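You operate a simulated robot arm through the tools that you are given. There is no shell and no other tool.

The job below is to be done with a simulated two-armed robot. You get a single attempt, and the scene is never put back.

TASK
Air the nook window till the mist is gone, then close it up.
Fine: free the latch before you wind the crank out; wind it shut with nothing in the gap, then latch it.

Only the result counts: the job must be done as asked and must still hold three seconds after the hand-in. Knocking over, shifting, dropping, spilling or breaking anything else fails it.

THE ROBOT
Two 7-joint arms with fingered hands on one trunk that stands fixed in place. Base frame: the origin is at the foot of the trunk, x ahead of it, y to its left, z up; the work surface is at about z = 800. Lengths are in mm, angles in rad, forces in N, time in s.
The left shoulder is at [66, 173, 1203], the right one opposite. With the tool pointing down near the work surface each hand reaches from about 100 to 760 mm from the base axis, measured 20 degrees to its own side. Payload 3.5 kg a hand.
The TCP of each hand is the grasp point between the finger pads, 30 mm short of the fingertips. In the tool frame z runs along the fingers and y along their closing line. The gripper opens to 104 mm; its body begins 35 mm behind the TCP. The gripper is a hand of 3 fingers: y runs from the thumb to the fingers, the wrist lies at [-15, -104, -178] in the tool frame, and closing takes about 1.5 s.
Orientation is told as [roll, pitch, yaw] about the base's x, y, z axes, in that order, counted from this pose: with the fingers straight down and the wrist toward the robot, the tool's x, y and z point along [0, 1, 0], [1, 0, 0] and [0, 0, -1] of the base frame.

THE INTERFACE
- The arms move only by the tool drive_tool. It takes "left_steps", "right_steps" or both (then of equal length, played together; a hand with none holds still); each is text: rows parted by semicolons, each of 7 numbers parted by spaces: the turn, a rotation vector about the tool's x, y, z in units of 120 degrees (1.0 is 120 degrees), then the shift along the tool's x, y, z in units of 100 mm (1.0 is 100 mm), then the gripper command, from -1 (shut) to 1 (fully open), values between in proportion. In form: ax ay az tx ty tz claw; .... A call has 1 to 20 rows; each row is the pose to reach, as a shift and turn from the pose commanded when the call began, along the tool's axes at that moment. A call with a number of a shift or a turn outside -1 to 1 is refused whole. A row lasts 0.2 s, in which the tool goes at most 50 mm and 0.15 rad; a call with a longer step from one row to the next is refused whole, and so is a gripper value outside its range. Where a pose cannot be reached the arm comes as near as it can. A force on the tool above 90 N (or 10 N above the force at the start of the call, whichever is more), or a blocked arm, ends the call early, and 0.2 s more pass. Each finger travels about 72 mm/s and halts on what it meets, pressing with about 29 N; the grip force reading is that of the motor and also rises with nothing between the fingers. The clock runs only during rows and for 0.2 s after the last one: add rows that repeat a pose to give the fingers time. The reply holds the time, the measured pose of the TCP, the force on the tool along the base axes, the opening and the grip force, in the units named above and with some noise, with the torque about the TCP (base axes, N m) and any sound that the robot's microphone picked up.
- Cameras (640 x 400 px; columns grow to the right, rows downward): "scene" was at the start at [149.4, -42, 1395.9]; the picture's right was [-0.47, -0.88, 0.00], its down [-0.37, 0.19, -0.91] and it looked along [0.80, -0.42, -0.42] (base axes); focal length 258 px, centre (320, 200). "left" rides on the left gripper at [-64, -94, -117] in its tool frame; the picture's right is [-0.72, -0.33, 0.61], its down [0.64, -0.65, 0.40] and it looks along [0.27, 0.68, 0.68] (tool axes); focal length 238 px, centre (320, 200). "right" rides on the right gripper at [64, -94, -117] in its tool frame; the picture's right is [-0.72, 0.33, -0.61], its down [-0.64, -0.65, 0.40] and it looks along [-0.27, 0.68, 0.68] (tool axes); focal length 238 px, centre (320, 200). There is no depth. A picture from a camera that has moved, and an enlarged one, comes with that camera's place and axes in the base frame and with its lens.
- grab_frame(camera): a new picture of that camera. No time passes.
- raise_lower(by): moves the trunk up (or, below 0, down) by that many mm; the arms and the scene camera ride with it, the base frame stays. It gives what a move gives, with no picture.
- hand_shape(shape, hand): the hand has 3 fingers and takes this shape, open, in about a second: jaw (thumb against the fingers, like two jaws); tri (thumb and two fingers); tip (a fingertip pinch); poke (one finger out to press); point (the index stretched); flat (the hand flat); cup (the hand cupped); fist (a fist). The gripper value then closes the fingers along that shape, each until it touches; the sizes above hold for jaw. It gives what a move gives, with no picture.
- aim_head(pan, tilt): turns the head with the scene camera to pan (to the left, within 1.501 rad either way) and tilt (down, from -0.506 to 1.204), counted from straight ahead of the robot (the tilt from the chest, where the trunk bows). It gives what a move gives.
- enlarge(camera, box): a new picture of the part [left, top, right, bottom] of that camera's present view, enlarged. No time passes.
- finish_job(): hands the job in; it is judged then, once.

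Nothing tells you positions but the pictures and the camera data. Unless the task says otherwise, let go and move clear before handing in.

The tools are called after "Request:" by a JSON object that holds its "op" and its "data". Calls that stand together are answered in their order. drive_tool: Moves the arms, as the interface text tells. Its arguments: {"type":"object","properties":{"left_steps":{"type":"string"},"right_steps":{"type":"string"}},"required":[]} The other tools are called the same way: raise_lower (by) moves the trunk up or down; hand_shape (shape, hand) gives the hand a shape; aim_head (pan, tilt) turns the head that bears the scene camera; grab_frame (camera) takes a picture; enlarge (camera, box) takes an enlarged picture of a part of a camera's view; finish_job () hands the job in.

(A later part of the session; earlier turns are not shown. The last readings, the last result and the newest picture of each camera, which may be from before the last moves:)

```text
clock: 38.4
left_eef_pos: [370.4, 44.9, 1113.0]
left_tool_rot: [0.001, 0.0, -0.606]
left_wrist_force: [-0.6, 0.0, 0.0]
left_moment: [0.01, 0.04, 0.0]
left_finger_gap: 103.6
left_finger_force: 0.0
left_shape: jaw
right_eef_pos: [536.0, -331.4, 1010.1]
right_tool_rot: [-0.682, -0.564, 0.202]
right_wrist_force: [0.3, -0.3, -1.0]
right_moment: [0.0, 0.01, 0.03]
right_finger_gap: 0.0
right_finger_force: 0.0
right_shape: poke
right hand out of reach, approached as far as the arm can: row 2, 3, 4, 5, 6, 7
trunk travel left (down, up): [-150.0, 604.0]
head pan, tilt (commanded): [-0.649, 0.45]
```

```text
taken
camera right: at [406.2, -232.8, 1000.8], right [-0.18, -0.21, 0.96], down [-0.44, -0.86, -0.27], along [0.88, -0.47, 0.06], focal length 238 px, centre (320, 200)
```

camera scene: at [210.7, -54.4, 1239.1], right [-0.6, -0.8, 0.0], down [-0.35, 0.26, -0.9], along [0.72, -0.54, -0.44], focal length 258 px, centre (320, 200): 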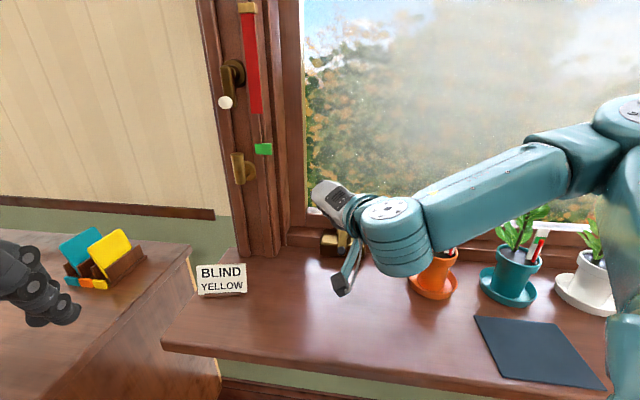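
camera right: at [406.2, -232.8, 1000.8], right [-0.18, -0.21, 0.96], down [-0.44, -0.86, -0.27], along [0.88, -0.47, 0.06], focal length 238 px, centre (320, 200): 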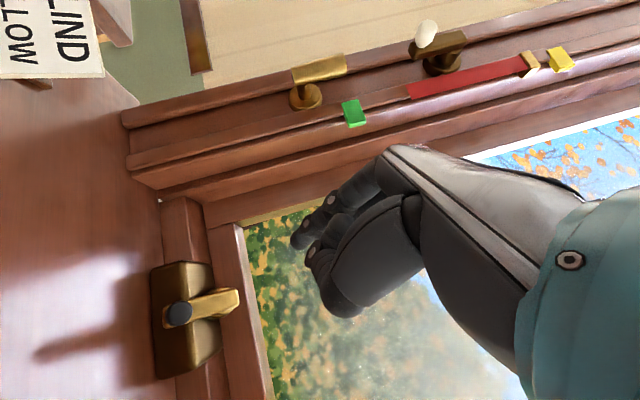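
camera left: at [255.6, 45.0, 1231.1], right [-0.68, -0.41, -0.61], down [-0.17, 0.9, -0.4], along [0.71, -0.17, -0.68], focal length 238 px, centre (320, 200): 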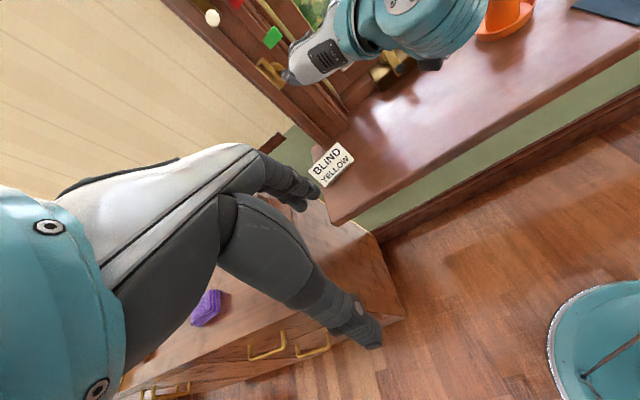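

The arm is too folded with the shoulder this close, so the pose was limited. I'll raise the trunk back by 150 mm to give the arm room for the crank.

Request:
{"op": "raise_lower", "data": {"by": 150}}

Request:
{"op": "grab_frame", "data": {"camera": "scene"}}

```text
clock: 40.1
left_eef_pos: [371.7, 45.7, 1262.4]
left_tool_rot: [-0.001, 0.0, -0.606]
left_wrist_force: [-1.0, 0.3, -1.5]
left_moment: [-0.03, -0.01, 0.0]
left_finger_gap: 103.7
left_finger_force: 0.0
left_shape: jaw
right_eef_pos: [535.3, -332.4, 1158.3]
right_tool_rot: [-0.681, -0.563, 0.205]
right_wrist_force: [-0.5, -0.5, 0.8]
right_moment: [0.0, -0.02, -0.04]
right_finger_gap: 0.0
right_finger_force: 0.0
right_shape: poke
trunk travel left (down, up): [-300.0, 454.0]
head pan, tilt (commanded): [-0.649, 0.45]
```

```text
taken
camera scene: at [141.6, -54.5, 1393.7], right [-0.6, -0.8, 0.0], down [-0.35, 0.26, -0.9], along [0.72, -0.54, -0.44], focal length 258 px, centre (320, 200)
```

scene: 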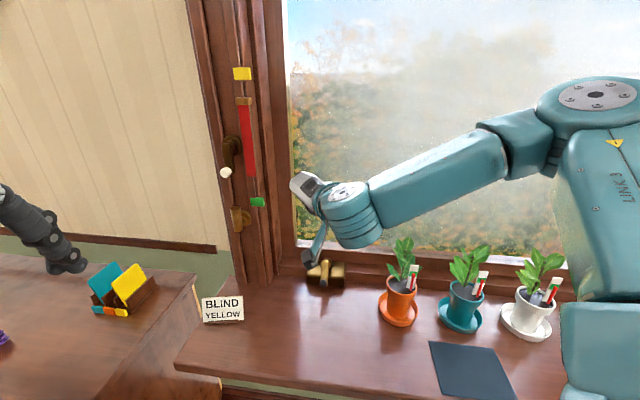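

Now there is room. I'll lower the hand in two free-space moves toward a point above and right of the crank knob.

Request:
{"op": "drive_tool", "data": {"right_steps": "0 0 0 0.14 -0.14 0.17 -1; 0 0 0 0.28 -0.28 0.34 -1; 0 0 0 0.42 -0.42 0.51 -1; 0 0 0 0.56 -0.56 0.68 -1; 0 0 0 0.69 -0.69 0.85 -1; 0 0 0 0.69 -0.69 0.85 -1"}}

Request:
{"op": "grab_frame", "data": {"camera": "scene"}}

Request:
{"op": "grab_frame", "data": {"camera": "right"}}

```text
clock: 41.5
left_eef_pos: [369.9, 44.9, 1263.7]
left_tool_rot: [-0.001, -0.001, -0.604]
left_wrist_force: [0.2, 0.6, -0.4]
left_moment: [-0.02, 0.01, 0.0]
left_finger_gap: 103.5
left_finger_force: 0.1
left_shape: jaw
right_eef_pos: [534.3, -332.4, 1030.1]
right_tool_rot: [-0.684, -0.563, 0.204]
right_wrist_force: [-0.5, -0.6, 0.1]
right_moment: [0.01, 0.01, 0.01]
right_finger_gap: 0.0
right_finger_force: 0.2
right_shape: poke
trunk travel left (down, up): [-300.0, 454.0]
head pan, tilt (commanded): [-0.649, 0.45]
```

```text
taken
camera scene: at [140.8, -54.3, 1393.9], right [-0.6, -0.8, 0.0], down [-0.35, 0.26, -0.9], along [0.72, -0.54, -0.44], focal length 258 px, centre (320, 200)
```

scene: 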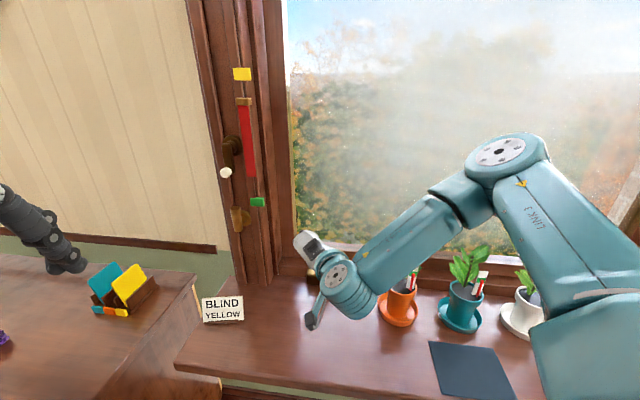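

```text
taken
camera right: at [405.0, -234.0, 1021.9], right [-0.18, -0.21, 0.96], down [-0.44, -0.86, -0.27], along [0.88, -0.47, 0.06], focal length 238 px, centre (320, 200)
```

right: 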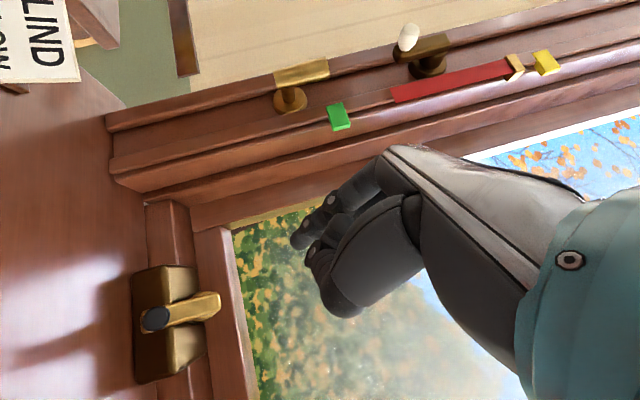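

The posture is good and well away from the plants. I'll take a close frontal look at the crank from the right-hand camera to refine its geometry.

Request:
{"op": "enlarge", "data": {"camera": "right", "box": [120, 255, 240, 390]}}

Request:
{"op": "enlarge", "data": {"camera": "scene", "box": [280, 220, 380, 310]}}

Request:
{"op": "enlarge", "data": {"camera": "left", "box": [360, 50, 460, 140]}}

```text
2.96 times, centred on (180, 322) of right
camera zoom: at [405.0, -234.0, 1021.9], right [-0.18, -0.21, 0.96], down [-0.44, -0.86, -0.27], along [0.88, -0.47, 0.06], focal length 706 px, centre (735, -163)
```

zoom: 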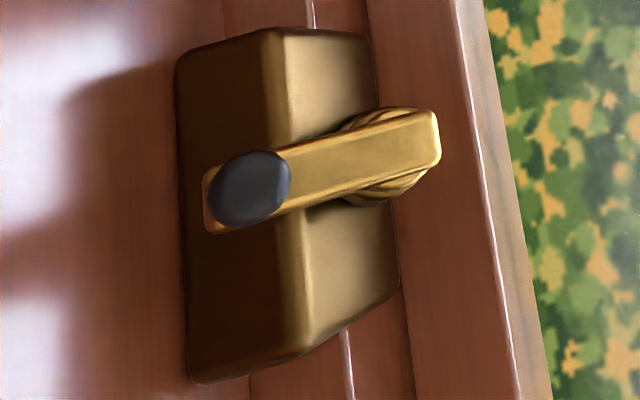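

```text
4.44 times, centred on (330, 265) of scene
camera zoom: at [140.8, -54.3, 1393.9], right [-0.6, -0.8, 0.0], down [-0.35, 0.26, -0.9], along [0.72, -0.54, -0.44], focal length 1148 px, centre (276, -89)
```

zoom: 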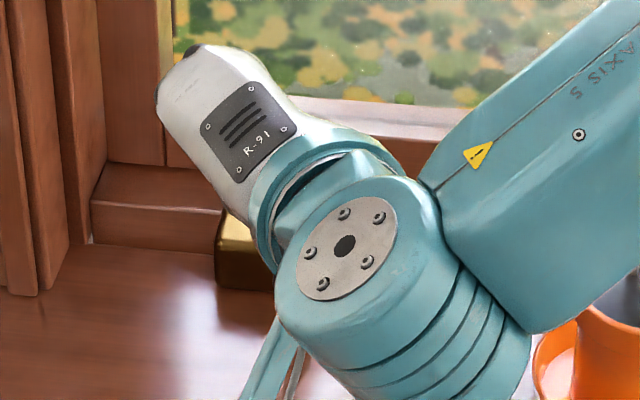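

```text
4.44 times, centred on (410, 95) of left
camera zoom: at [255.3, 45.1, 1381.2], right [-0.68, -0.41, -0.61], down [-0.17, 0.9, -0.4], along [0.71, -0.17, -0.68], focal length 1059 px, centre (-80, 667)
```

zoom: 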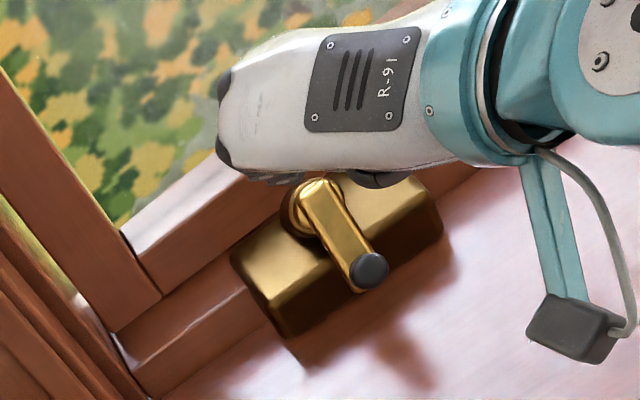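

The knob is at about (574,-397,866) and the axis tilt about 41–42°, crank radius about 51 mm. I'll move to a stand-off above the knob's right side.

Request:
{"op": "drive_tool", "data": {"right_steps": "0 0 0 0.02 -0.17 0.18 -1; 0 0 0 0.04 -0.34 0.37 -1; 0 0 0 0.07 -0.51 0.55 -1; 0 0 0 0.09 -0.68 0.74 -1; 0 0 0 0.11 -0.85 0.925 -1; 0 0 0 0.11 -0.85 0.925 -1"}}

Request:
{"op": "grab_frame", "data": {"camera": "right"}}

Request:
{"op": "enlarge", "data": {"camera": "right", "box": [180, 170, 360, 350]}}

Request:
{"op": "grab_frame", "data": {"camera": "scene"}}

Request:
{"op": "enlarge", "data": {"camera": "left", "box": [360, 50, 500, 160]}}

```text
clock: 42.9
left_eef_pos: [370.3, 44.7, 1263.7]
left_tool_rot: [0.002, -0.001, -0.606]
left_wrist_force: [0.5, 0.4, -0.4]
left_moment: [0.0, -0.02, 0.01]
left_finger_gap: 103.7
left_finger_force: 0.1
left_shape: jaw
right_eef_pos: [516.5, -387.8, 918.9]
right_tool_rot: [-0.684, -0.564, 0.205]
right_wrist_force: [-0.1, 0.3, -0.3]
right_moment: [-0.03, 0.03, 0.03]
right_finger_gap: 0.1
right_finger_force: 0.0
right_shape: poke
trunk travel left (down, up): [-300.0, 454.0]
head pan, tilt (commanded): [-0.649, 0.45]
```

```text
taken
camera right: at [386.2, -289.4, 910.1], right [-0.18, -0.21, 0.96], down [-0.44, -0.86, -0.27], along [0.88, -0.47, 0.06], focal length 238 px, centre (320, 200)
```

right: 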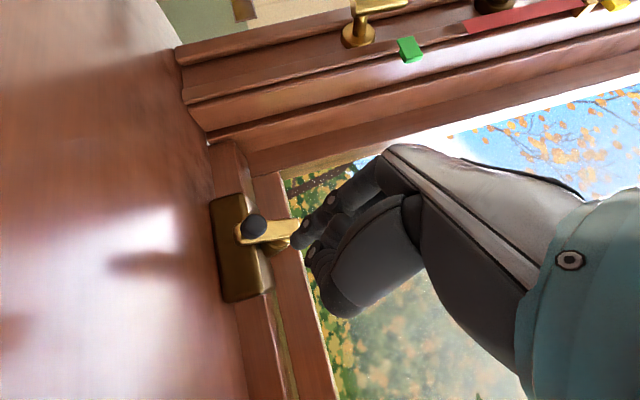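

```text
2.22 times, centred on (270, 260) of right
camera zoom: at [386.2, -289.4, 910.1], right [-0.18, -0.21, 0.96], down [-0.44, -0.86, -0.27], along [0.88, -0.47, 0.06], focal length 530 px, centre (431, 67)
```

zoom: 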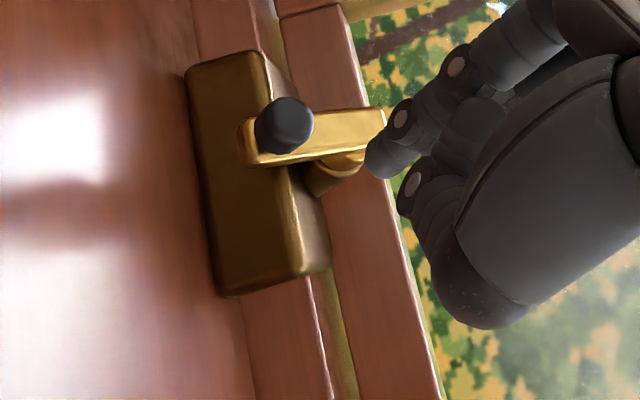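

```text
taken
camera scene: at [140.8, -54.7, 1393.9], right [-0.6, -0.8, 0.0], down [-0.35, 0.26, -0.9], along [0.72, -0.54, -0.44], focal length 258 px, centre (320, 200)
```

scene: 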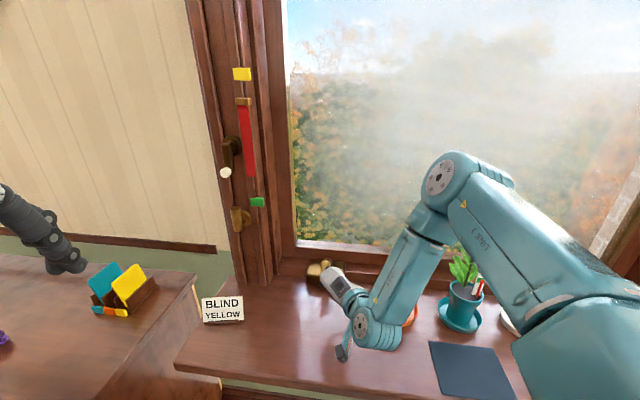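

```text
3.64 times, centred on (430, 105) of left
camera zoom: at [255.3, 44.8, 1381.2], right [-0.68, -0.41, -0.61], down [-0.17, 0.9, -0.4], along [0.71, -0.17, -0.68], focal length 867 px, centre (-80, 546)
```

zoom: 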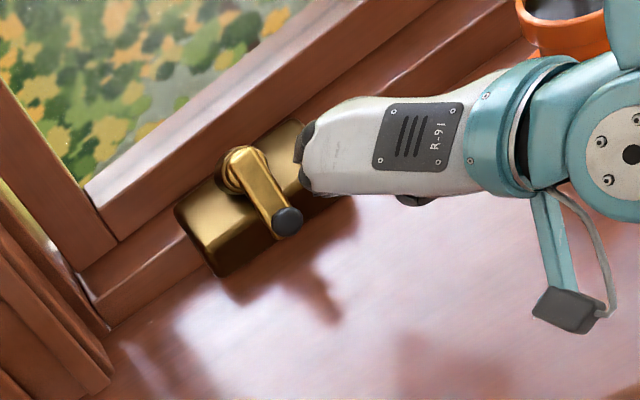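

The finger is lined up to the right of the knob with about 7 mm side clearance and 40 mm above it. I'll push it straight in along the crank axis.

Request:
{"op": "drive_tool", "data": {"right_steps": "0 0 0 0 0 0.15 -1; 0 0 0 0 0 0.3 -1; 0 0 0 0 0 0.45 -1; 0 0 0 0 0 0.58 -1; 0 0 0 0 0 0.58 -1"}}

Request:
{"op": "enlarge", "data": {"camera": "right", "box": [200, 150, 380, 330]}}

Request:
{"op": "enlarge", "data": {"camera": "left", "box": [380, 70, 480, 150]}}

Request:
{"op": "enlarge", "data": {"camera": "scene", "box": [290, 240, 390, 320]}}

```text
clock: 44.1
left_eef_pos: [369.3, 44.8, 1262.9]
left_tool_rot: [-0.002, -0.001, -0.607]
left_wrist_force: [0.4, 0.2, 0.3]
left_moment: [-0.03, 0.03, 0.0]
left_finger_gap: 103.5
left_finger_force: 0.0
left_shape: jaw
right_eef_pos: [541.9, -419.4, 905.2]
right_tool_rot: [-0.683, -0.562, 0.205]
right_wrist_force: [-0.2, -0.4, -0.2]
right_moment: [0.01, -0.01, 0.01]
right_finger_gap: 0.0
right_finger_force: 0.1
right_shape: poke
right hand out of reach, approached as far as the arm can: row 2, 3, 4, 5
trunk travel left (down, up): [-300.0, 454.0]
head pan, tilt (commanded): [-0.649, 0.45]
```

```text
2.22 times, centred on (290, 240) of right
camera zoom: at [412.4, -320.0, 896.8], right [-0.18, -0.21, 0.96], down [-0.44, -0.86, -0.27], along [0.88, -0.47, 0.06], focal length 530 px, centre (387, 111)
```

zoom: 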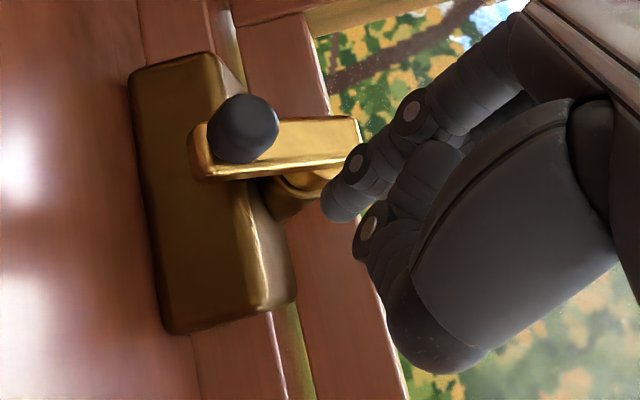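

```text
5.00 times, centred on (430, 110) of left
camera zoom: at [255.7, 45.1, 1381.1], right [-0.68, -0.41, -0.61], down [-0.17, 0.9, -0.4], along [0.71, -0.17, -0.68], focal length 1192 px, centre (-230, 650)
```

zoom: 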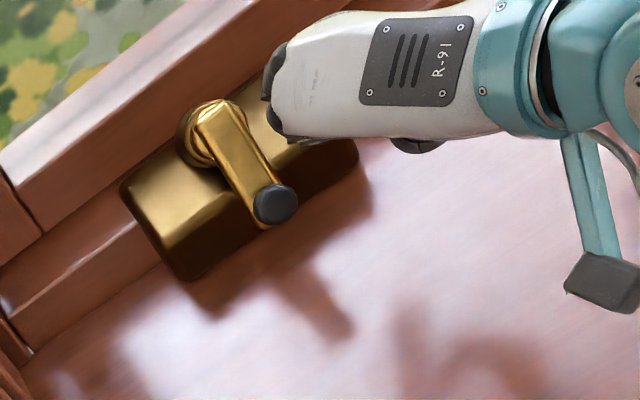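

```text
5.00 times, centred on (340, 280) of scene
camera zoom: at [141.1, -54.3, 1393.9], right [-0.6, -0.8, 0.0], down [-0.35, 0.26, -0.9], along [0.72, -0.54, -0.44], focal length 1292 px, centre (220, -200)
```

zoom: 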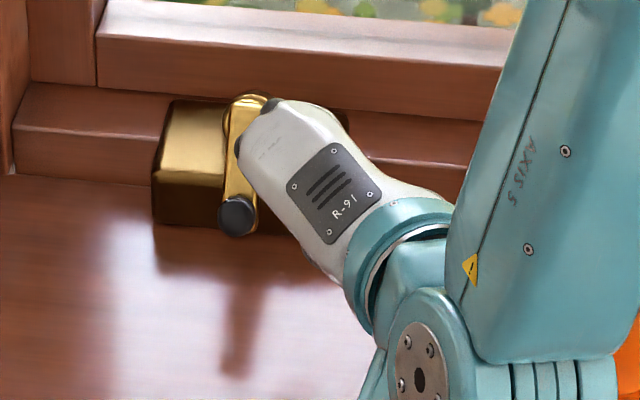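

The wrist hits its limit about 24 mm short of depth. I'll retract, lower the trunk by 70 mm, and approach again.

Request:
{"op": "drive_tool", "data": {"right_steps": "0 0 0 0 0 -0.3 -1; 0 0 0 0 0 -0.6 -1; 0 0 0 -0.13 0.13 -0.76 -1; 0 0 0 -0.27 0.27 -0.93 -1; 0 0 0 -0.27 0.27 -0.93 -1"}}

Request:
{"op": "raise_lower", "data": {"by": -70}}

Request:
{"op": "grab_frame", "data": {"camera": "scene"}}

Request:
{"op": "enlarge", "data": {"camera": "right", "box": [180, 150, 360, 330]}}

```text
clock: 45.3
left_eef_pos: [370.7, 44.8, 1262.1]
left_tool_rot: [0.0, 0.0, -0.606]
left_wrist_force: [0.5, 0.8, -0.1]
left_moment: [-0.02, 0.04, -0.01]
left_finger_gap: 103.6
left_finger_force: 0.1
left_shape: jaw
right_eef_pos: [510.8, -388.2, 994.6]
right_tool_rot: [-0.682, -0.563, 0.204]
right_wrist_force: [-0.7, -0.3, 1.2]
right_moment: [0.01, -0.04, -0.03]
right_finger_gap: 0.0
right_finger_force: 0.0
right_shape: poke
trunk travel left (down, up): [-300.0, 454.0]
head pan, tilt (commanded): [-0.649, 0.45]
```

```text
clock: 46.4
left_eef_pos: [369.1, 44.6, 1194.3]
left_tool_rot: [0.0, 0.001, -0.605]
left_wrist_force: [-0.4, -0.1, 0.2]
left_moment: [0.0, 0.01, -0.03]
left_finger_gap: 103.8
left_finger_force: 0.0
left_shape: jaw
right_eef_pos: [507.0, -388.1, 924.7]
right_tool_rot: [-0.682, -0.564, 0.203]
right_wrist_force: [0.3, -0.3, -0.1]
right_moment: [0.01, 0.0, -0.01]
right_finger_gap: 0.0
right_finger_force: 0.0
right_shape: poke
trunk travel left (down, up): [-230.0, 524.0]
head pan, tilt (commanded): [-0.649, 0.45]
```

```text
taken
camera scene: at [169.4, -54.4, 1322.5], right [-0.6, -0.8, 0.0], down [-0.35, 0.26, -0.9], along [0.72, -0.54, -0.43], focal length 258 px, centre (320, 200)
```

scene: 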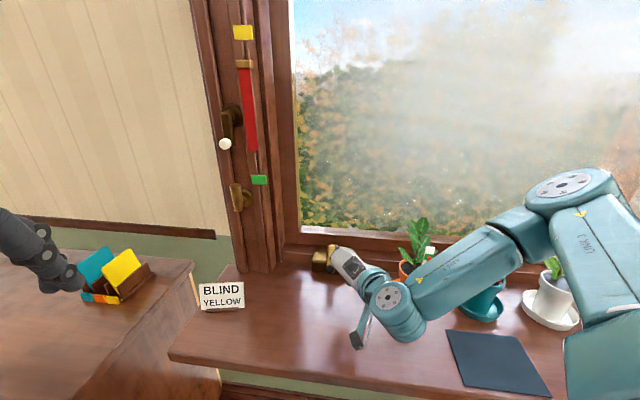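

```text
2.22 times, centred on (270, 240) of right
camera zoom: at [378.4, -288.1, 916.7], right [-0.18, -0.21, 0.96], down [-0.43, -0.86, -0.27], along [0.88, -0.47, 0.06], focal length 530 px, centre (431, 111)
```

zoom: 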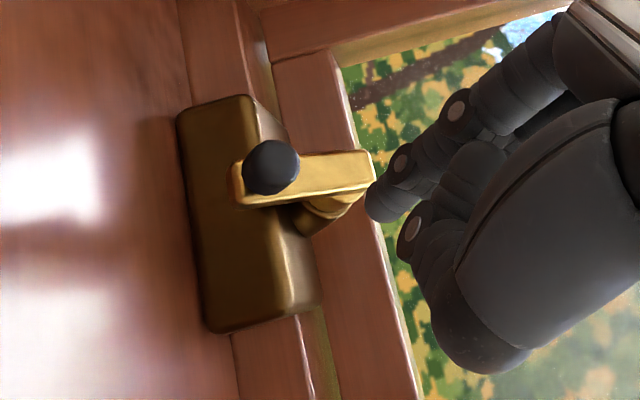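

Now the posture has more room, and the forearm is clear of the plants. I'll insert the finger again next to the knob.

Request:
{"op": "drive_tool", "data": {"right_steps": "0 0 0 0.05 0.03 0.15 -1; 0 0 0 0.05 0.03 0.3 -1; 0 0 0 0.05 0.03 0.45 -1; 0 0 0 0.05 0.03 0.58 -1; 0 0 0 0.05 0.03 0.69 -1; 0 0 0 0.05 0.03 0.69 -1"}}

Request:
{"op": "enlarge", "data": {"camera": "right", "box": [200, 150, 380, 330]}}

Request:
{"op": "enlarge", "data": {"camera": "left", "box": [380, 30, 500, 120]}}

```text
clock: 47.8
left_eef_pos: [370.5, 45.7, 1192.6]
left_tool_rot: [0.001, -0.001, -0.606]
left_wrist_force: [0.1, 0.3, -0.5]
left_moment: [-0.01, 0.01, -0.02]
left_finger_gap: 103.8
left_finger_force: 0.1
left_shape: jaw
right_eef_pos: [549.7, -419.2, 877.2]
right_tool_rot: [-0.684, -0.563, 0.204]
right_wrist_force: [0.4, -0.4, 0.1]
right_moment: [0.01, -0.01, -0.01]
right_finger_gap: 0.0
right_finger_force: 0.1
right_shape: poke
trunk travel left (down, up): [-230.0, 524.0]
head pan, tilt (commanded): [-0.649, 0.45]
```

```text
2.22 times, centred on (290, 240) of right
camera zoom: at [419.8, -320.3, 869.9], right [-0.18, -0.21, 0.96], down [-0.44, -0.86, -0.27], along [0.88, -0.47, 0.06], focal length 530 px, centre (387, 111)
```

zoom: 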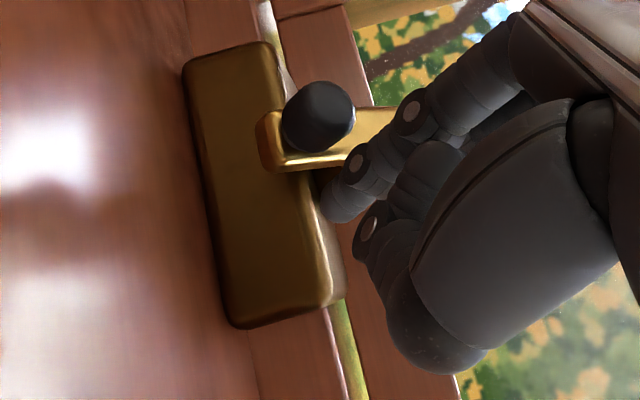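

```text
4.44 times, centred on (440, 75) of left
camera zoom: at [255.6, 45.1, 1311.1], right [-0.68, -0.41, -0.61], down [-0.17, 0.9, -0.4], along [0.71, -0.17, -0.68], focal length 1059 px, centre (-213, 756)
```

zoom: 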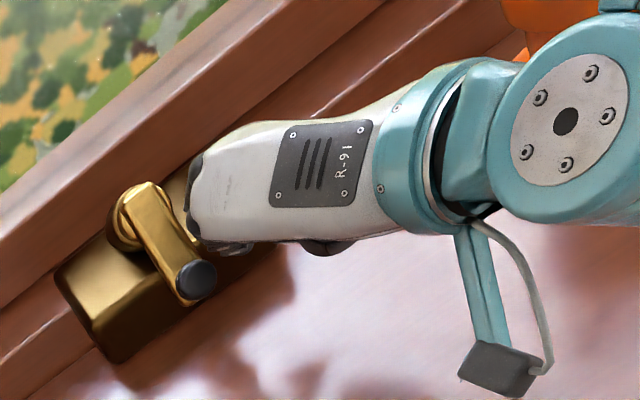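

The finger is in place beside the knob with no force. I'll gently push the knob to the left (clockwise) to test that direction.

Request:
{"op": "drive_tool", "data": {"right_steps": "0 0 0 0.035 0.035 0 -1; 0 0 0 0.07 0.07 0 -1; 0 0 0 0.105 0.105 0 -1; 0 0 0 0.14 0.14 0 -1"}}

Request:
{"op": "enlarge", "data": {"camera": "right", "box": [200, 150, 380, 330]}}

```text
clock: 48.8
left_eef_pos: [370.1, 45.2, 1193.0]
left_tool_rot: [0.002, -0.001, -0.605]
left_wrist_force: [-1.0, -0.6, -0.1]
left_moment: [-0.01, -0.01, 0.02]
left_finger_gap: 103.7
left_finger_force: 0.1
left_shape: jaw
right_eef_pos: [562.2, -405.6, 877.9]
right_tool_rot: [-0.683, -0.563, 0.204]
right_wrist_force: [-1.2, -0.2, 1.0]
right_moment: [-0.01, 0.05, 0.0]
right_finger_gap: 0.1
right_finger_force: 0.1
right_shape: poke
trunk travel left (down, up): [-230.0, 524.0]
head pan, tilt (commanded): [-0.649, 0.45]
```

```text
2.22 times, centred on (290, 240) of right
camera zoom: at [432.9, -306.9, 870.1], right [-0.18, -0.21, 0.96], down [-0.44, -0.86, -0.27], along [0.88, -0.47, 0.06], focal length 530 px, centre (387, 111)
```

zoom: 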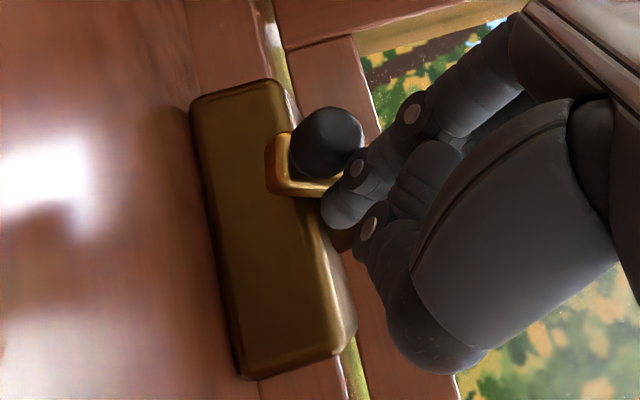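

The knob moved left easily (about 1 N), so clockwise turns. I'll continue the arc for another 60° and check the sash.

Request:
{"op": "drive_tool", "data": {"right_steps": "0 0 0 0.05 0.05 0 -1; 0 0 0 0.095 0.095 0 -1; 0 0 0 0.13 0.155 0 -1; 0 0 0 0.16 0.21 0 -1; 0 0 0 0.18 0.275 0 -1; 0 0 0 0.195 0.338 0 -1; 0 0 0 0.197 0.405 0 -1; 0 0 0 0.195 0.472 0 -1"}}

Request:
{"op": "enlarge", "data": {"camera": "right", "box": [200, 150, 380, 330]}}

Request:
{"op": "enlarge", "data": {"camera": "left", "box": [340, 0, 500, 120]}}

Request:
{"op": "grab_frame", "data": {"camera": "scene"}}

```text
clock: 50.6
left_eef_pos: [370.1, 44.3, 1194.0]
left_tool_rot: [0.0, 0.0, -0.607]
left_wrist_force: [0.4, -0.8, 0.0]
left_moment: [-0.01, 0.0, -0.03]
left_finger_gap: 104.1
left_finger_force: 0.0
left_shape: jaw
right_eef_pos: [606.0, -382.1, 892.5]
right_tool_rot: [-0.684, -0.564, 0.203]
right_wrist_force: [-8.8, -6.2, 1.6]
right_moment: [0.01, -0.02, -0.1]
right_finger_gap: 0.0
right_finger_force: 0.0
right_shape: poke
trunk travel left (down, up): [-230.0, 524.0]
head pan, tilt (commanded): [-0.649, 0.45]
```

```text
2.22 times, centred on (290, 240) of right
camera zoom: at [474.7, -283.2, 884.2], right [-0.18, -0.21, 0.96], down [-0.44, -0.86, -0.27], along [0.88, -0.47, 0.06], focal length 530 px, centre (387, 111)
```

zoom: 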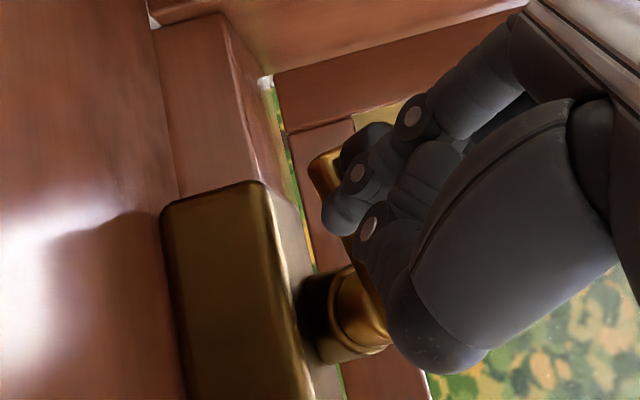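

```text
3.33 times, centred on (420, 60) of left
camera zoom: at [254.8, 44.5, 1311.3], right [-0.68, -0.41, -0.61], down [-0.17, 0.9, -0.4], along [0.72, -0.17, -0.68], focal length 794 px, centre (-13, 667)
```

zoom: 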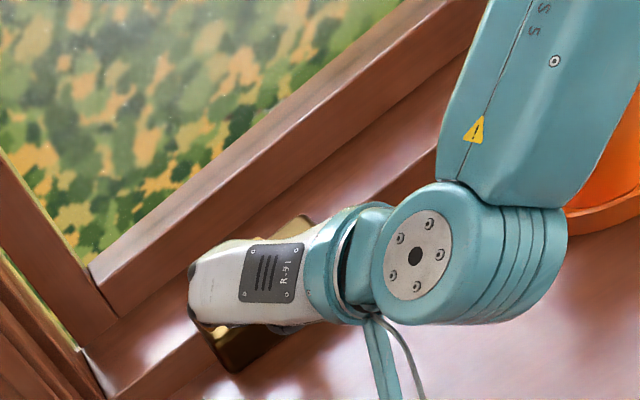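

```text
taken
camera scene: at [169.4, -54.9, 1322.4], right [-0.6, -0.8, 0.0], down [-0.35, 0.26, -0.9], along [0.72, -0.54, -0.43], focal length 258 px, centre (320, 200)
```

scene: 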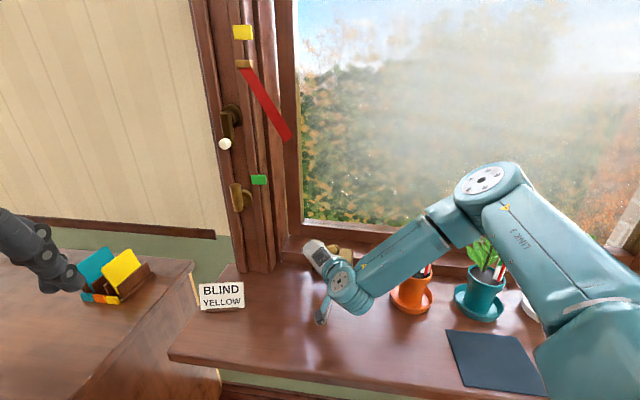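

The crank turns against a mild load and the red strip has swung toward the window: it is a ribbon moved by the draught, so the sash is opening. I'll look at the ribbon and the sash edge closely.

Request:
{"op": "enlarge", "data": {"camera": "scene", "box": [200, 20, 340, 160]}}

Request:
{"op": "enlarge", "data": {"camera": "scene", "box": [240, 160, 340, 280]}}

Request:
{"op": "grab_frame", "data": {"camera": "right"}}

```text
2.86 times, centred on (270, 90) of scene
camera zoom: at [169.4, -54.9, 1322.4], right [-0.6, -0.8, 0.0], down [-0.35, 0.26, -0.9], along [0.72, -0.54, -0.43], focal length 738 px, centre (463, 514)
```

zoom: 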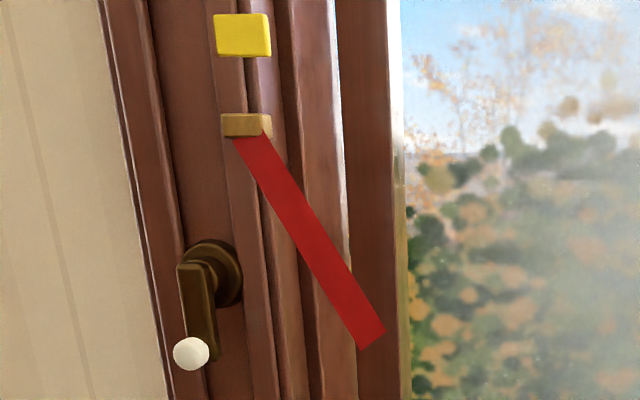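

```text
3.33 times, centred on (290, 220) of scene
camera zoom: at [169.4, -54.9, 1322.4], right [-0.6, -0.8, 0.0], down [-0.35, 0.26, -0.9], along [0.72, -0.54, -0.43], focal length 861 px, centre (420, 133)
```

zoom: 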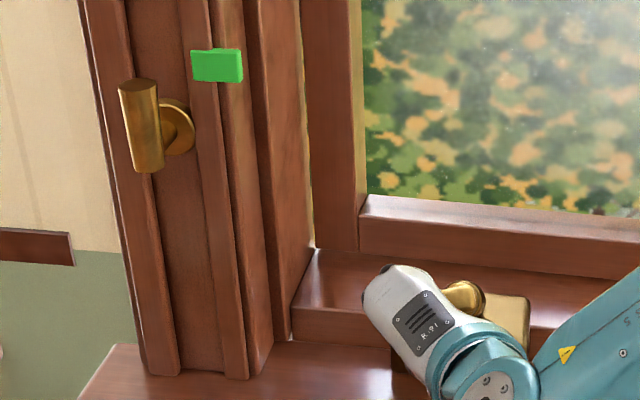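

```text
taken
camera right: at [474.7, -283.2, 884.2], right [-0.18, -0.21, 0.96], down [-0.44, -0.86, -0.27], along [0.88, -0.47, 0.06], focal length 238 px, centre (320, 200)
```

right: 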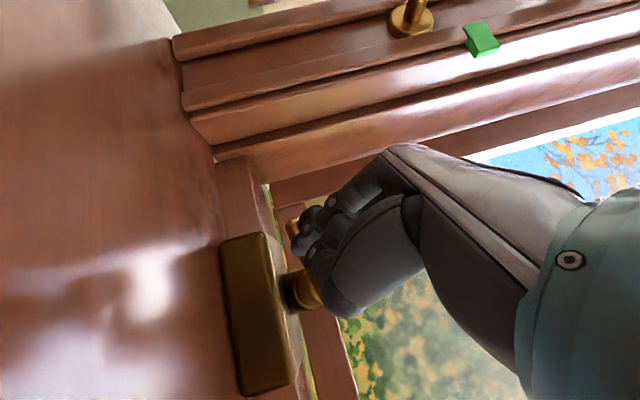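

The finger is following the circle correctly (radius 51 mm). I'll carry on over the top of the circle.

Request:
{"op": "drive_tool", "data": {"right_steps": "0 0 0 -0.037 0.127 0 -1; 0 0 0 -0.105 0.242 0 -1; 0 0 0 -0.199 0.335 0 -1; 0 0 0 -0.315 0.4 0 -1; 0 0 0 -0.444 0.434 0 -1; 0 0 0 -0.577 0.433 0 -1; 0 0 0 -0.706 0.397 0 -1; 0 0 0 -0.82 0.329 0 -1; 0 0 0 -0.913 0.235 0 -1"}}

Request:
{"op": "enlarge", "data": {"camera": "right", "box": [200, 150, 380, 330]}}

Request:
{"op": "grab_frame", "data": {"camera": "scene"}}

Request:
{"op": "grab_frame", "data": {"camera": "left"}}

```text
clock: 52.6
left_eef_pos: [369.4, 49.6, 1193.3]
left_tool_rot: [-0.003, -0.004, -0.604]
left_wrist_force: [-0.5, -0.4, 0.0]
left_moment: [0.0, -0.01, 0.01]
left_finger_gap: 103.4
left_finger_force: 0.0
left_shape: jaw
right_eef_pos: [604.8, -437.3, 945.2]
right_tool_rot: [-0.663, -0.539, 0.225]
right_wrist_force: [-34.3, 54.2, -30.0]
right_moment: [0.44, 0.55, 0.03]
right_finger_gap: 0.0
right_finger_force: 0.1
right_shape: poke
trunk travel left (down, up): [-230.0, 524.0]
head pan, tilt (commanded): [-0.649, 0.45]
```

```text
2.22 times, centred on (290, 240) of right
camera zoom: at [469.8, -341.6, 942.4], right [-0.15, -0.23, 0.96], down [-0.41, -0.87, -0.27], along [0.9, -0.44, 0.03], focal length 530 px, centre (387, 111)
```

zoom: 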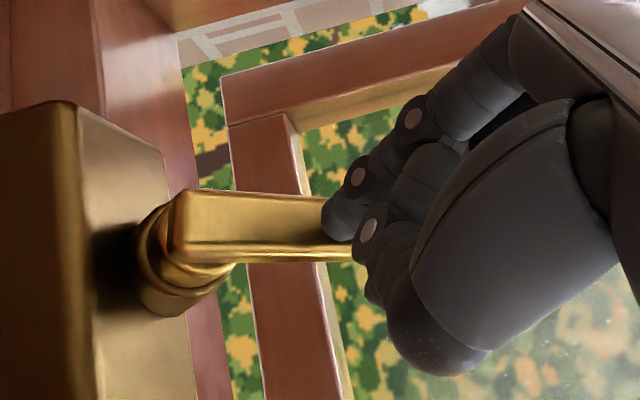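

```text
taken
camera scene: at [168.6, -49.8, 1322.6], right [-0.6, -0.8, 0.0], down [-0.35, 0.26, -0.9], along [0.72, -0.55, -0.43], focal length 258 px, centre (320, 200)
```

scene: 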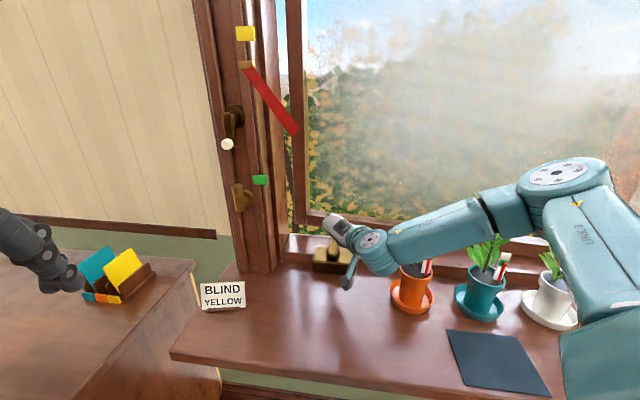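

```text
taken
camera left: at [253.9, 49.6, 1311.1], right [-0.68, -0.41, -0.61], down [-0.17, 0.9, -0.41], along [0.72, -0.17, -0.68], focal length 238 px, centre (320, 200)
```

left: 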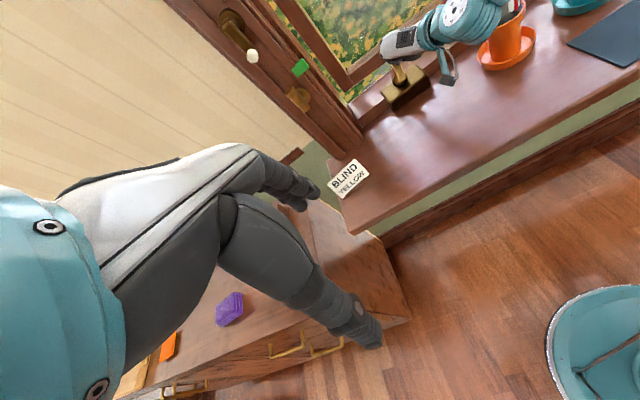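

The sash is clearly open now, but the finger met about 70 N near the top of the circle. I'll relax back along the path right away and look.

Request:
{"op": "drive_tool", "data": {"right_steps": "0 0 0 0.1 0.08 0 -1; 0 0 0 0.2 0.16 0 -1; 0 0 0 0.25 0.2 0 -1"}}

Request:
{"op": "enlarge", "data": {"camera": "right", "box": [200, 130, 400, 330]}}

Request:
{"op": "enlarge", "data": {"camera": "left", "box": [330, 0, 470, 120]}}

Request:
{"op": "enlarge", "data": {"camera": "scene", "box": [280, 180, 400, 290]}}

```text
clock: 53.4
left_eef_pos: [366.9, 46.8, 1194.5]
left_tool_rot: [0.001, -0.004, -0.607]
left_wrist_force: [-0.3, -0.2, 0.1]
left_moment: [0.02, 0.0, -0.02]
left_finger_gap: 103.8
left_finger_force: 0.0
left_shape: jaw
right_eef_pos: [621.3, -419.5, 946.5]
right_tool_rot: [-0.668, -0.548, 0.215]
right_wrist_force: [-53.3, 33.7, -19.0]
right_moment: [0.3, 0.55, -0.4]
right_finger_gap: 0.0
right_finger_force: 0.0
right_shape: poke
trunk travel left (down, up): [-230.0, 524.0]
head pan, tilt (commanded): [-0.649, 0.45]
```

```text
2.00 times, centred on (300, 230) of right
camera zoom: at [490.0, -323.5, 942.3], right [-0.16, -0.22, 0.96], down [-0.43, -0.86, -0.27], along [0.89, -0.45, 0.04], focal length 477 px, centre (360, 140)
```

zoom: 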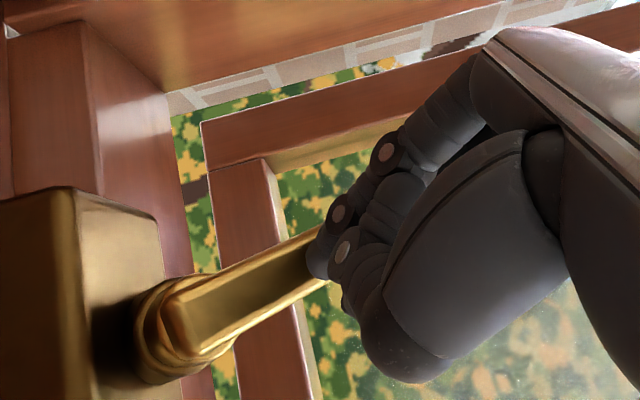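

```text
3.33 times, centred on (400, 60) of left
camera zoom: at [250.4, 48.1, 1312.1], right [-0.68, -0.41, -0.61], down [-0.17, 0.9, -0.41], along [0.72, -0.17, -0.68], focal length 794 px, centre (53, 667)
```

zoom: 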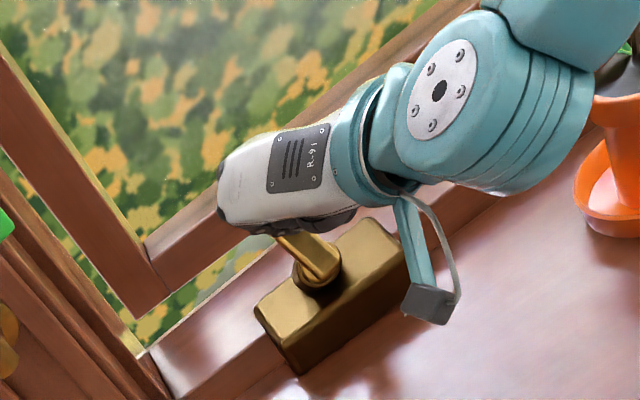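

```text
3.64 times, centred on (340, 235) of scene
camera zoom: at [164.9, -51.3, 1323.2], right [-0.6, -0.8, 0.0], down [-0.34, 0.26, -0.9], along [0.72, -0.55, -0.43], focal length 940 px, centre (247, 73)
```

zoom: 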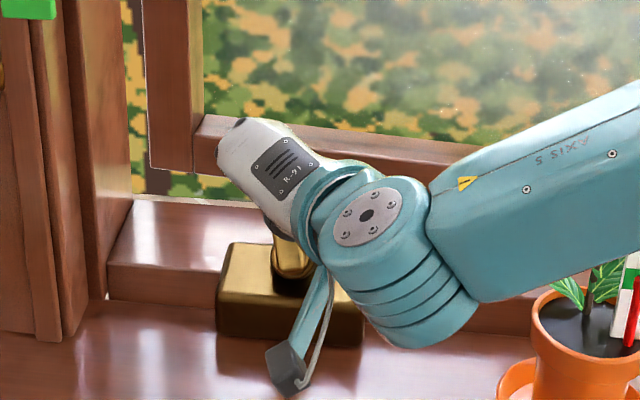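

The finger has ended up on the inside of the knob near the arm, so my circle's centre was a bit low and its radius too small. I'll lift the finger out along the axis and re-measure the crank.

Request:
{"op": "drive_tool", "data": {"right_steps": "0 0 0 0.06 -0.06 -0.1 -1; 0 0 0 0.06 -0.06 -0.25 -1; 0 0 0 0.06 -0.06 -0.4 -1; 0 0 0 0.06 -0.06 -0.6 -1; 0 0 0 0.06 -0.06 -0.8 -1; 0 0 0 0.06 -0.06 -0.8 -1"}}

Request:
{"op": "grab_frame", "data": {"camera": "right"}}

Request:
{"op": "enlarge", "data": {"camera": "left", "box": [340, 30, 460, 120]}}

Request:
{"op": "enlarge", "data": {"camera": "scene", "box": [290, 200, 390, 290]}}

```text
clock: 54.8
left_eef_pos: [371.9, 43.0, 1191.8]
left_tool_rot: [-0.001, 0.001, -0.605]
left_wrist_force: [0.1, -0.3, 0.0]
left_moment: [0.0, 0.02, -0.02]
left_finger_gap: 103.8
left_finger_force: 0.2
left_shape: jaw
right_eef_pos: [583.2, -381.6, 996.8]
right_tool_rot: [-0.683, -0.563, 0.204]
right_wrist_force: [-1.0, 0.0, 0.0]
right_moment: [-0.01, -0.03, 0.0]
right_finger_gap: 0.0
right_finger_force: 0.1
right_shape: poke
trunk travel left (down, up): [-230.0, 524.0]
head pan, tilt (commanded): [-0.649, 0.45]
```

```text
taken
camera right: at [453.3, -282.5, 989.1], right [-0.18, -0.21, 0.96], down [-0.44, -0.86, -0.27], along [0.88, -0.47, 0.06], focal length 238 px, centre (320, 200)
```

right: 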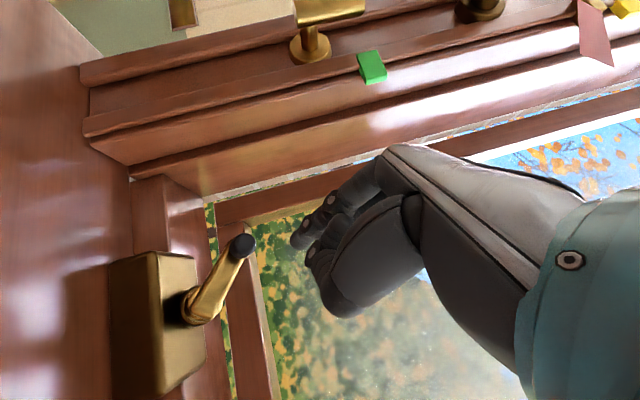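

```text
4.44 times, centred on (400, 75) of left
camera zoom: at [255.8, 45.0, 1311.0], right [-0.68, -0.41, -0.61], down [-0.17, 0.9, -0.4], along [0.71, -0.17, -0.68], focal length 1059 px, centre (-36, 756)
```

zoom: 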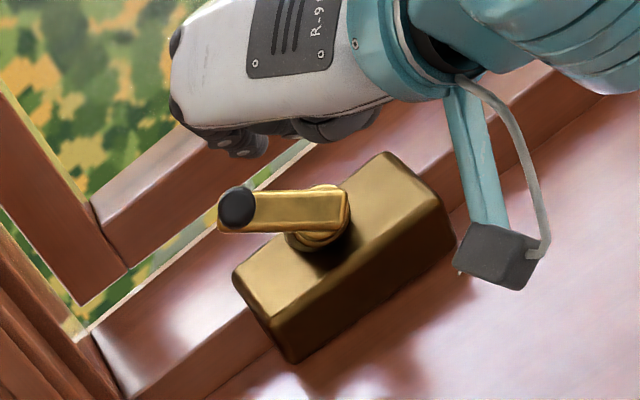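

```text
4.44 times, centred on (340, 245) of scene
camera zoom: at [170.4, -54.4, 1322.2], right [-0.6, -0.8, 0.0], down [-0.35, 0.26, -0.9], along [0.72, -0.54, -0.44], focal length 1148 px, centre (231, 0)
```

zoom: 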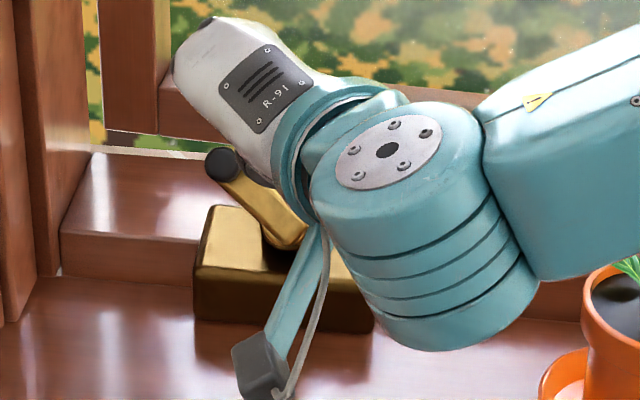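

Now the crank is in clear view, with the arm pointing up-left and the sash open. I'll measure the knob and hub precisely at this crank angle to correct the axis.

Request:
{"op": "enlarge", "data": {"camera": "right", "box": [160, 210, 280, 340]}}

Request:
{"op": "enlarge", "data": {"camera": "left", "box": [375, 75, 435, 120]}}

Request:
{"op": "enlarge", "data": {"camera": "scene", "box": [320, 225, 370, 270]}}

```text
3.08 times, centred on (220, 275) of right
camera zoom: at [453.3, -282.5, 989.1], right [-0.18, -0.21, 0.96], down [-0.44, -0.86, -0.27], along [0.88, -0.47, 0.06], focal length 733 px, centre (628, -31)
```

zoom: 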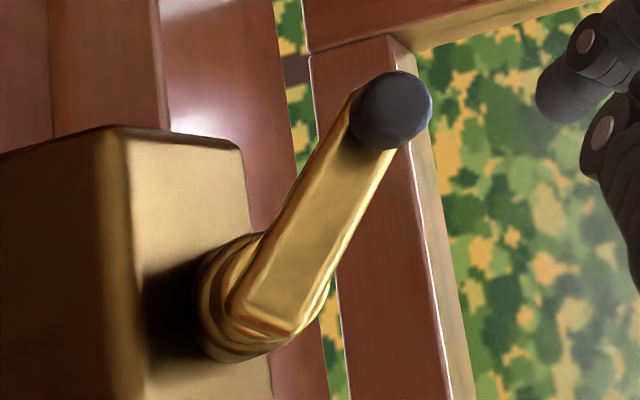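

```text
8.89 times, centred on (405, 98) of left
camera zoom: at [255.8, 45.0, 1311.0], right [-0.68, -0.41, -0.61], down [-0.17, 0.9, -0.4], along [0.71, -0.17, -0.68], focal length 2119 px, centre (-436, 1111)
```

zoom: 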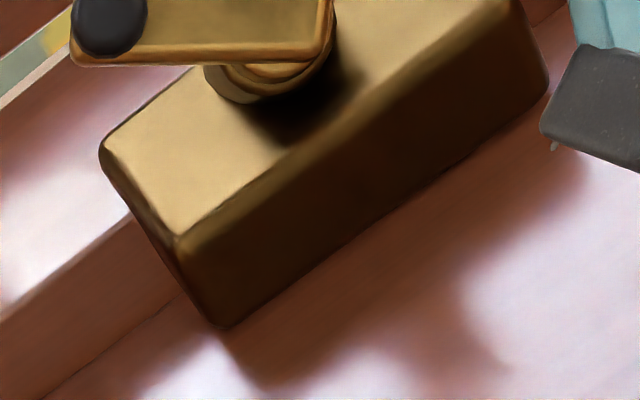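

```text
8.89 times, centred on (345, 248) of scene
camera zoom: at [170.4, -54.4, 1322.2], right [-0.6, -0.8, 0.0], down [-0.35, 0.26, -0.9], along [0.72, -0.54, -0.44], focal length 2297 px, centre (98, -222)
```

zoom: 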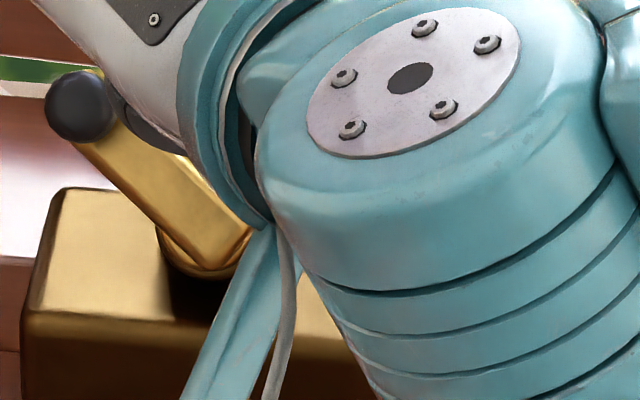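

Re-measuring gives an axis tilt nearer 37° with radius about 49 mm, so my finger was too deep at the top. Before turning further I'll check the whole window for gap and mist, waiting a few seconds to see whether it clears at this opening.

Request:
{"op": "aim_head", "data": {"pan": -0.8, "tilt": 0.1}}

Request:
{"op": "grab_frame", "data": {"camera": "scene"}}

Request:
{"op": "drive_tool", "data": {"right_steps": "0 0 0 0 0 -0.1 -1; 0 0 0 0 0 -0.1 -1; 0 0 0 0 0 -0.1 -1; 0 0 0 0 0 -0.1 -1; 0 0 0 0 0 -0.1 -1; 0 0 0 0 0 -0.1 -1; 0 0 0 0 0 -0.1 -1; 0 0 0 0 0 -0.1 -1; 0 0 0 0 0 -0.1 -1; 0 0 0 0 0 -0.1 -1; 0 0 0 0 0 -0.1 -1; 0 0 0 0 0 -0.1 -1; 0 0 0 0 0 -0.1 -1; 0 0 0 0 0 -0.1 -1; 0 0 0 0 0 -0.1 -1; 0 0 0 0 0 -0.1 -1; 0 0 0 0 0 -0.1 -1; 0 0 0 0 0 -0.1 -1; 0 0 0 0 0 -0.1 -1; 0 0 0 0 0 -0.1 -1"}}

Request:
{"op": "grab_frame", "data": {"camera": "scene"}}

```text
clock: 55.6
left_eef_pos: [370.7, 45.2, 1193.3]
left_tool_rot: [0.0, -0.002, -0.606]
left_wrist_force: [0.0, 0.1, 0.1]
left_moment: [-0.02, -0.05, -0.04]
left_finger_gap: 103.9
left_finger_force: 0.0
left_shape: jaw
right_eef_pos: [582.9, -381.4, 997.1]
right_tool_rot: [-0.682, -0.561, 0.204]
right_wrist_force: [0.6, -0.3, 0.5]
right_moment: [-0.02, 0.02, -0.02]
right_finger_gap: 0.0
right_finger_force: 0.1
right_shape: poke
trunk travel left (down, up): [-230.0, 524.0]
head pan, tilt (commanded): [-0.799, 0.099]
```

```text
taken
camera scene: at [161.2, -64.8, 1354.8], right [-0.72, -0.7, 0.0], down [-0.07, 0.07, -0.99], along [0.69, -0.71, -0.1], focal length 258 px, centre (320, 200)
```

scene: 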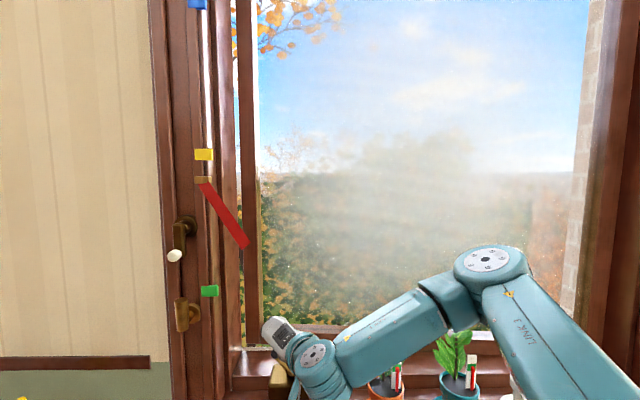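

```text
clock: 59.8
left_eef_pos: [371.4, 44.9, 1192.6]
left_tool_rot: [0.0, -0.001, -0.604]
left_wrist_force: [0.3, -0.3, 0.2]
left_moment: [-0.01, -0.01, 0.01]
left_finger_gap: 103.8
left_finger_force: 0.0
left_shape: jaw
right_eef_pos: [578.7, -376.6, 1003.7]
right_tool_rot: [-0.682, -0.562, 0.204]
right_wrist_force: [-0.1, -0.6, 0.1]
right_moment: [0.01, 0.02, 0.01]
right_finger_gap: 0.0
right_finger_force: 0.0
right_shape: poke
trunk travel left (down, up): [-230.0, 524.0]
head pan, tilt (commanded): [-0.799, 0.099]
```

```text
taken
camera scene: at [161.2, -64.9, 1354.9], right [-0.72, -0.7, 0.0], down [-0.07, 0.07, -1.0], along [0.69, -0.71, -0.1], focal length 258 px, centre (320, 200)
```

scene: 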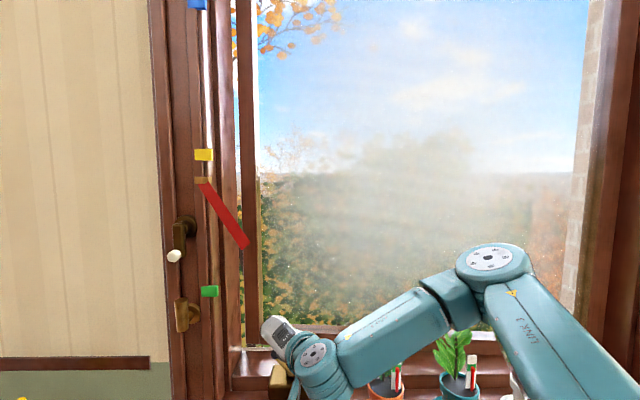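

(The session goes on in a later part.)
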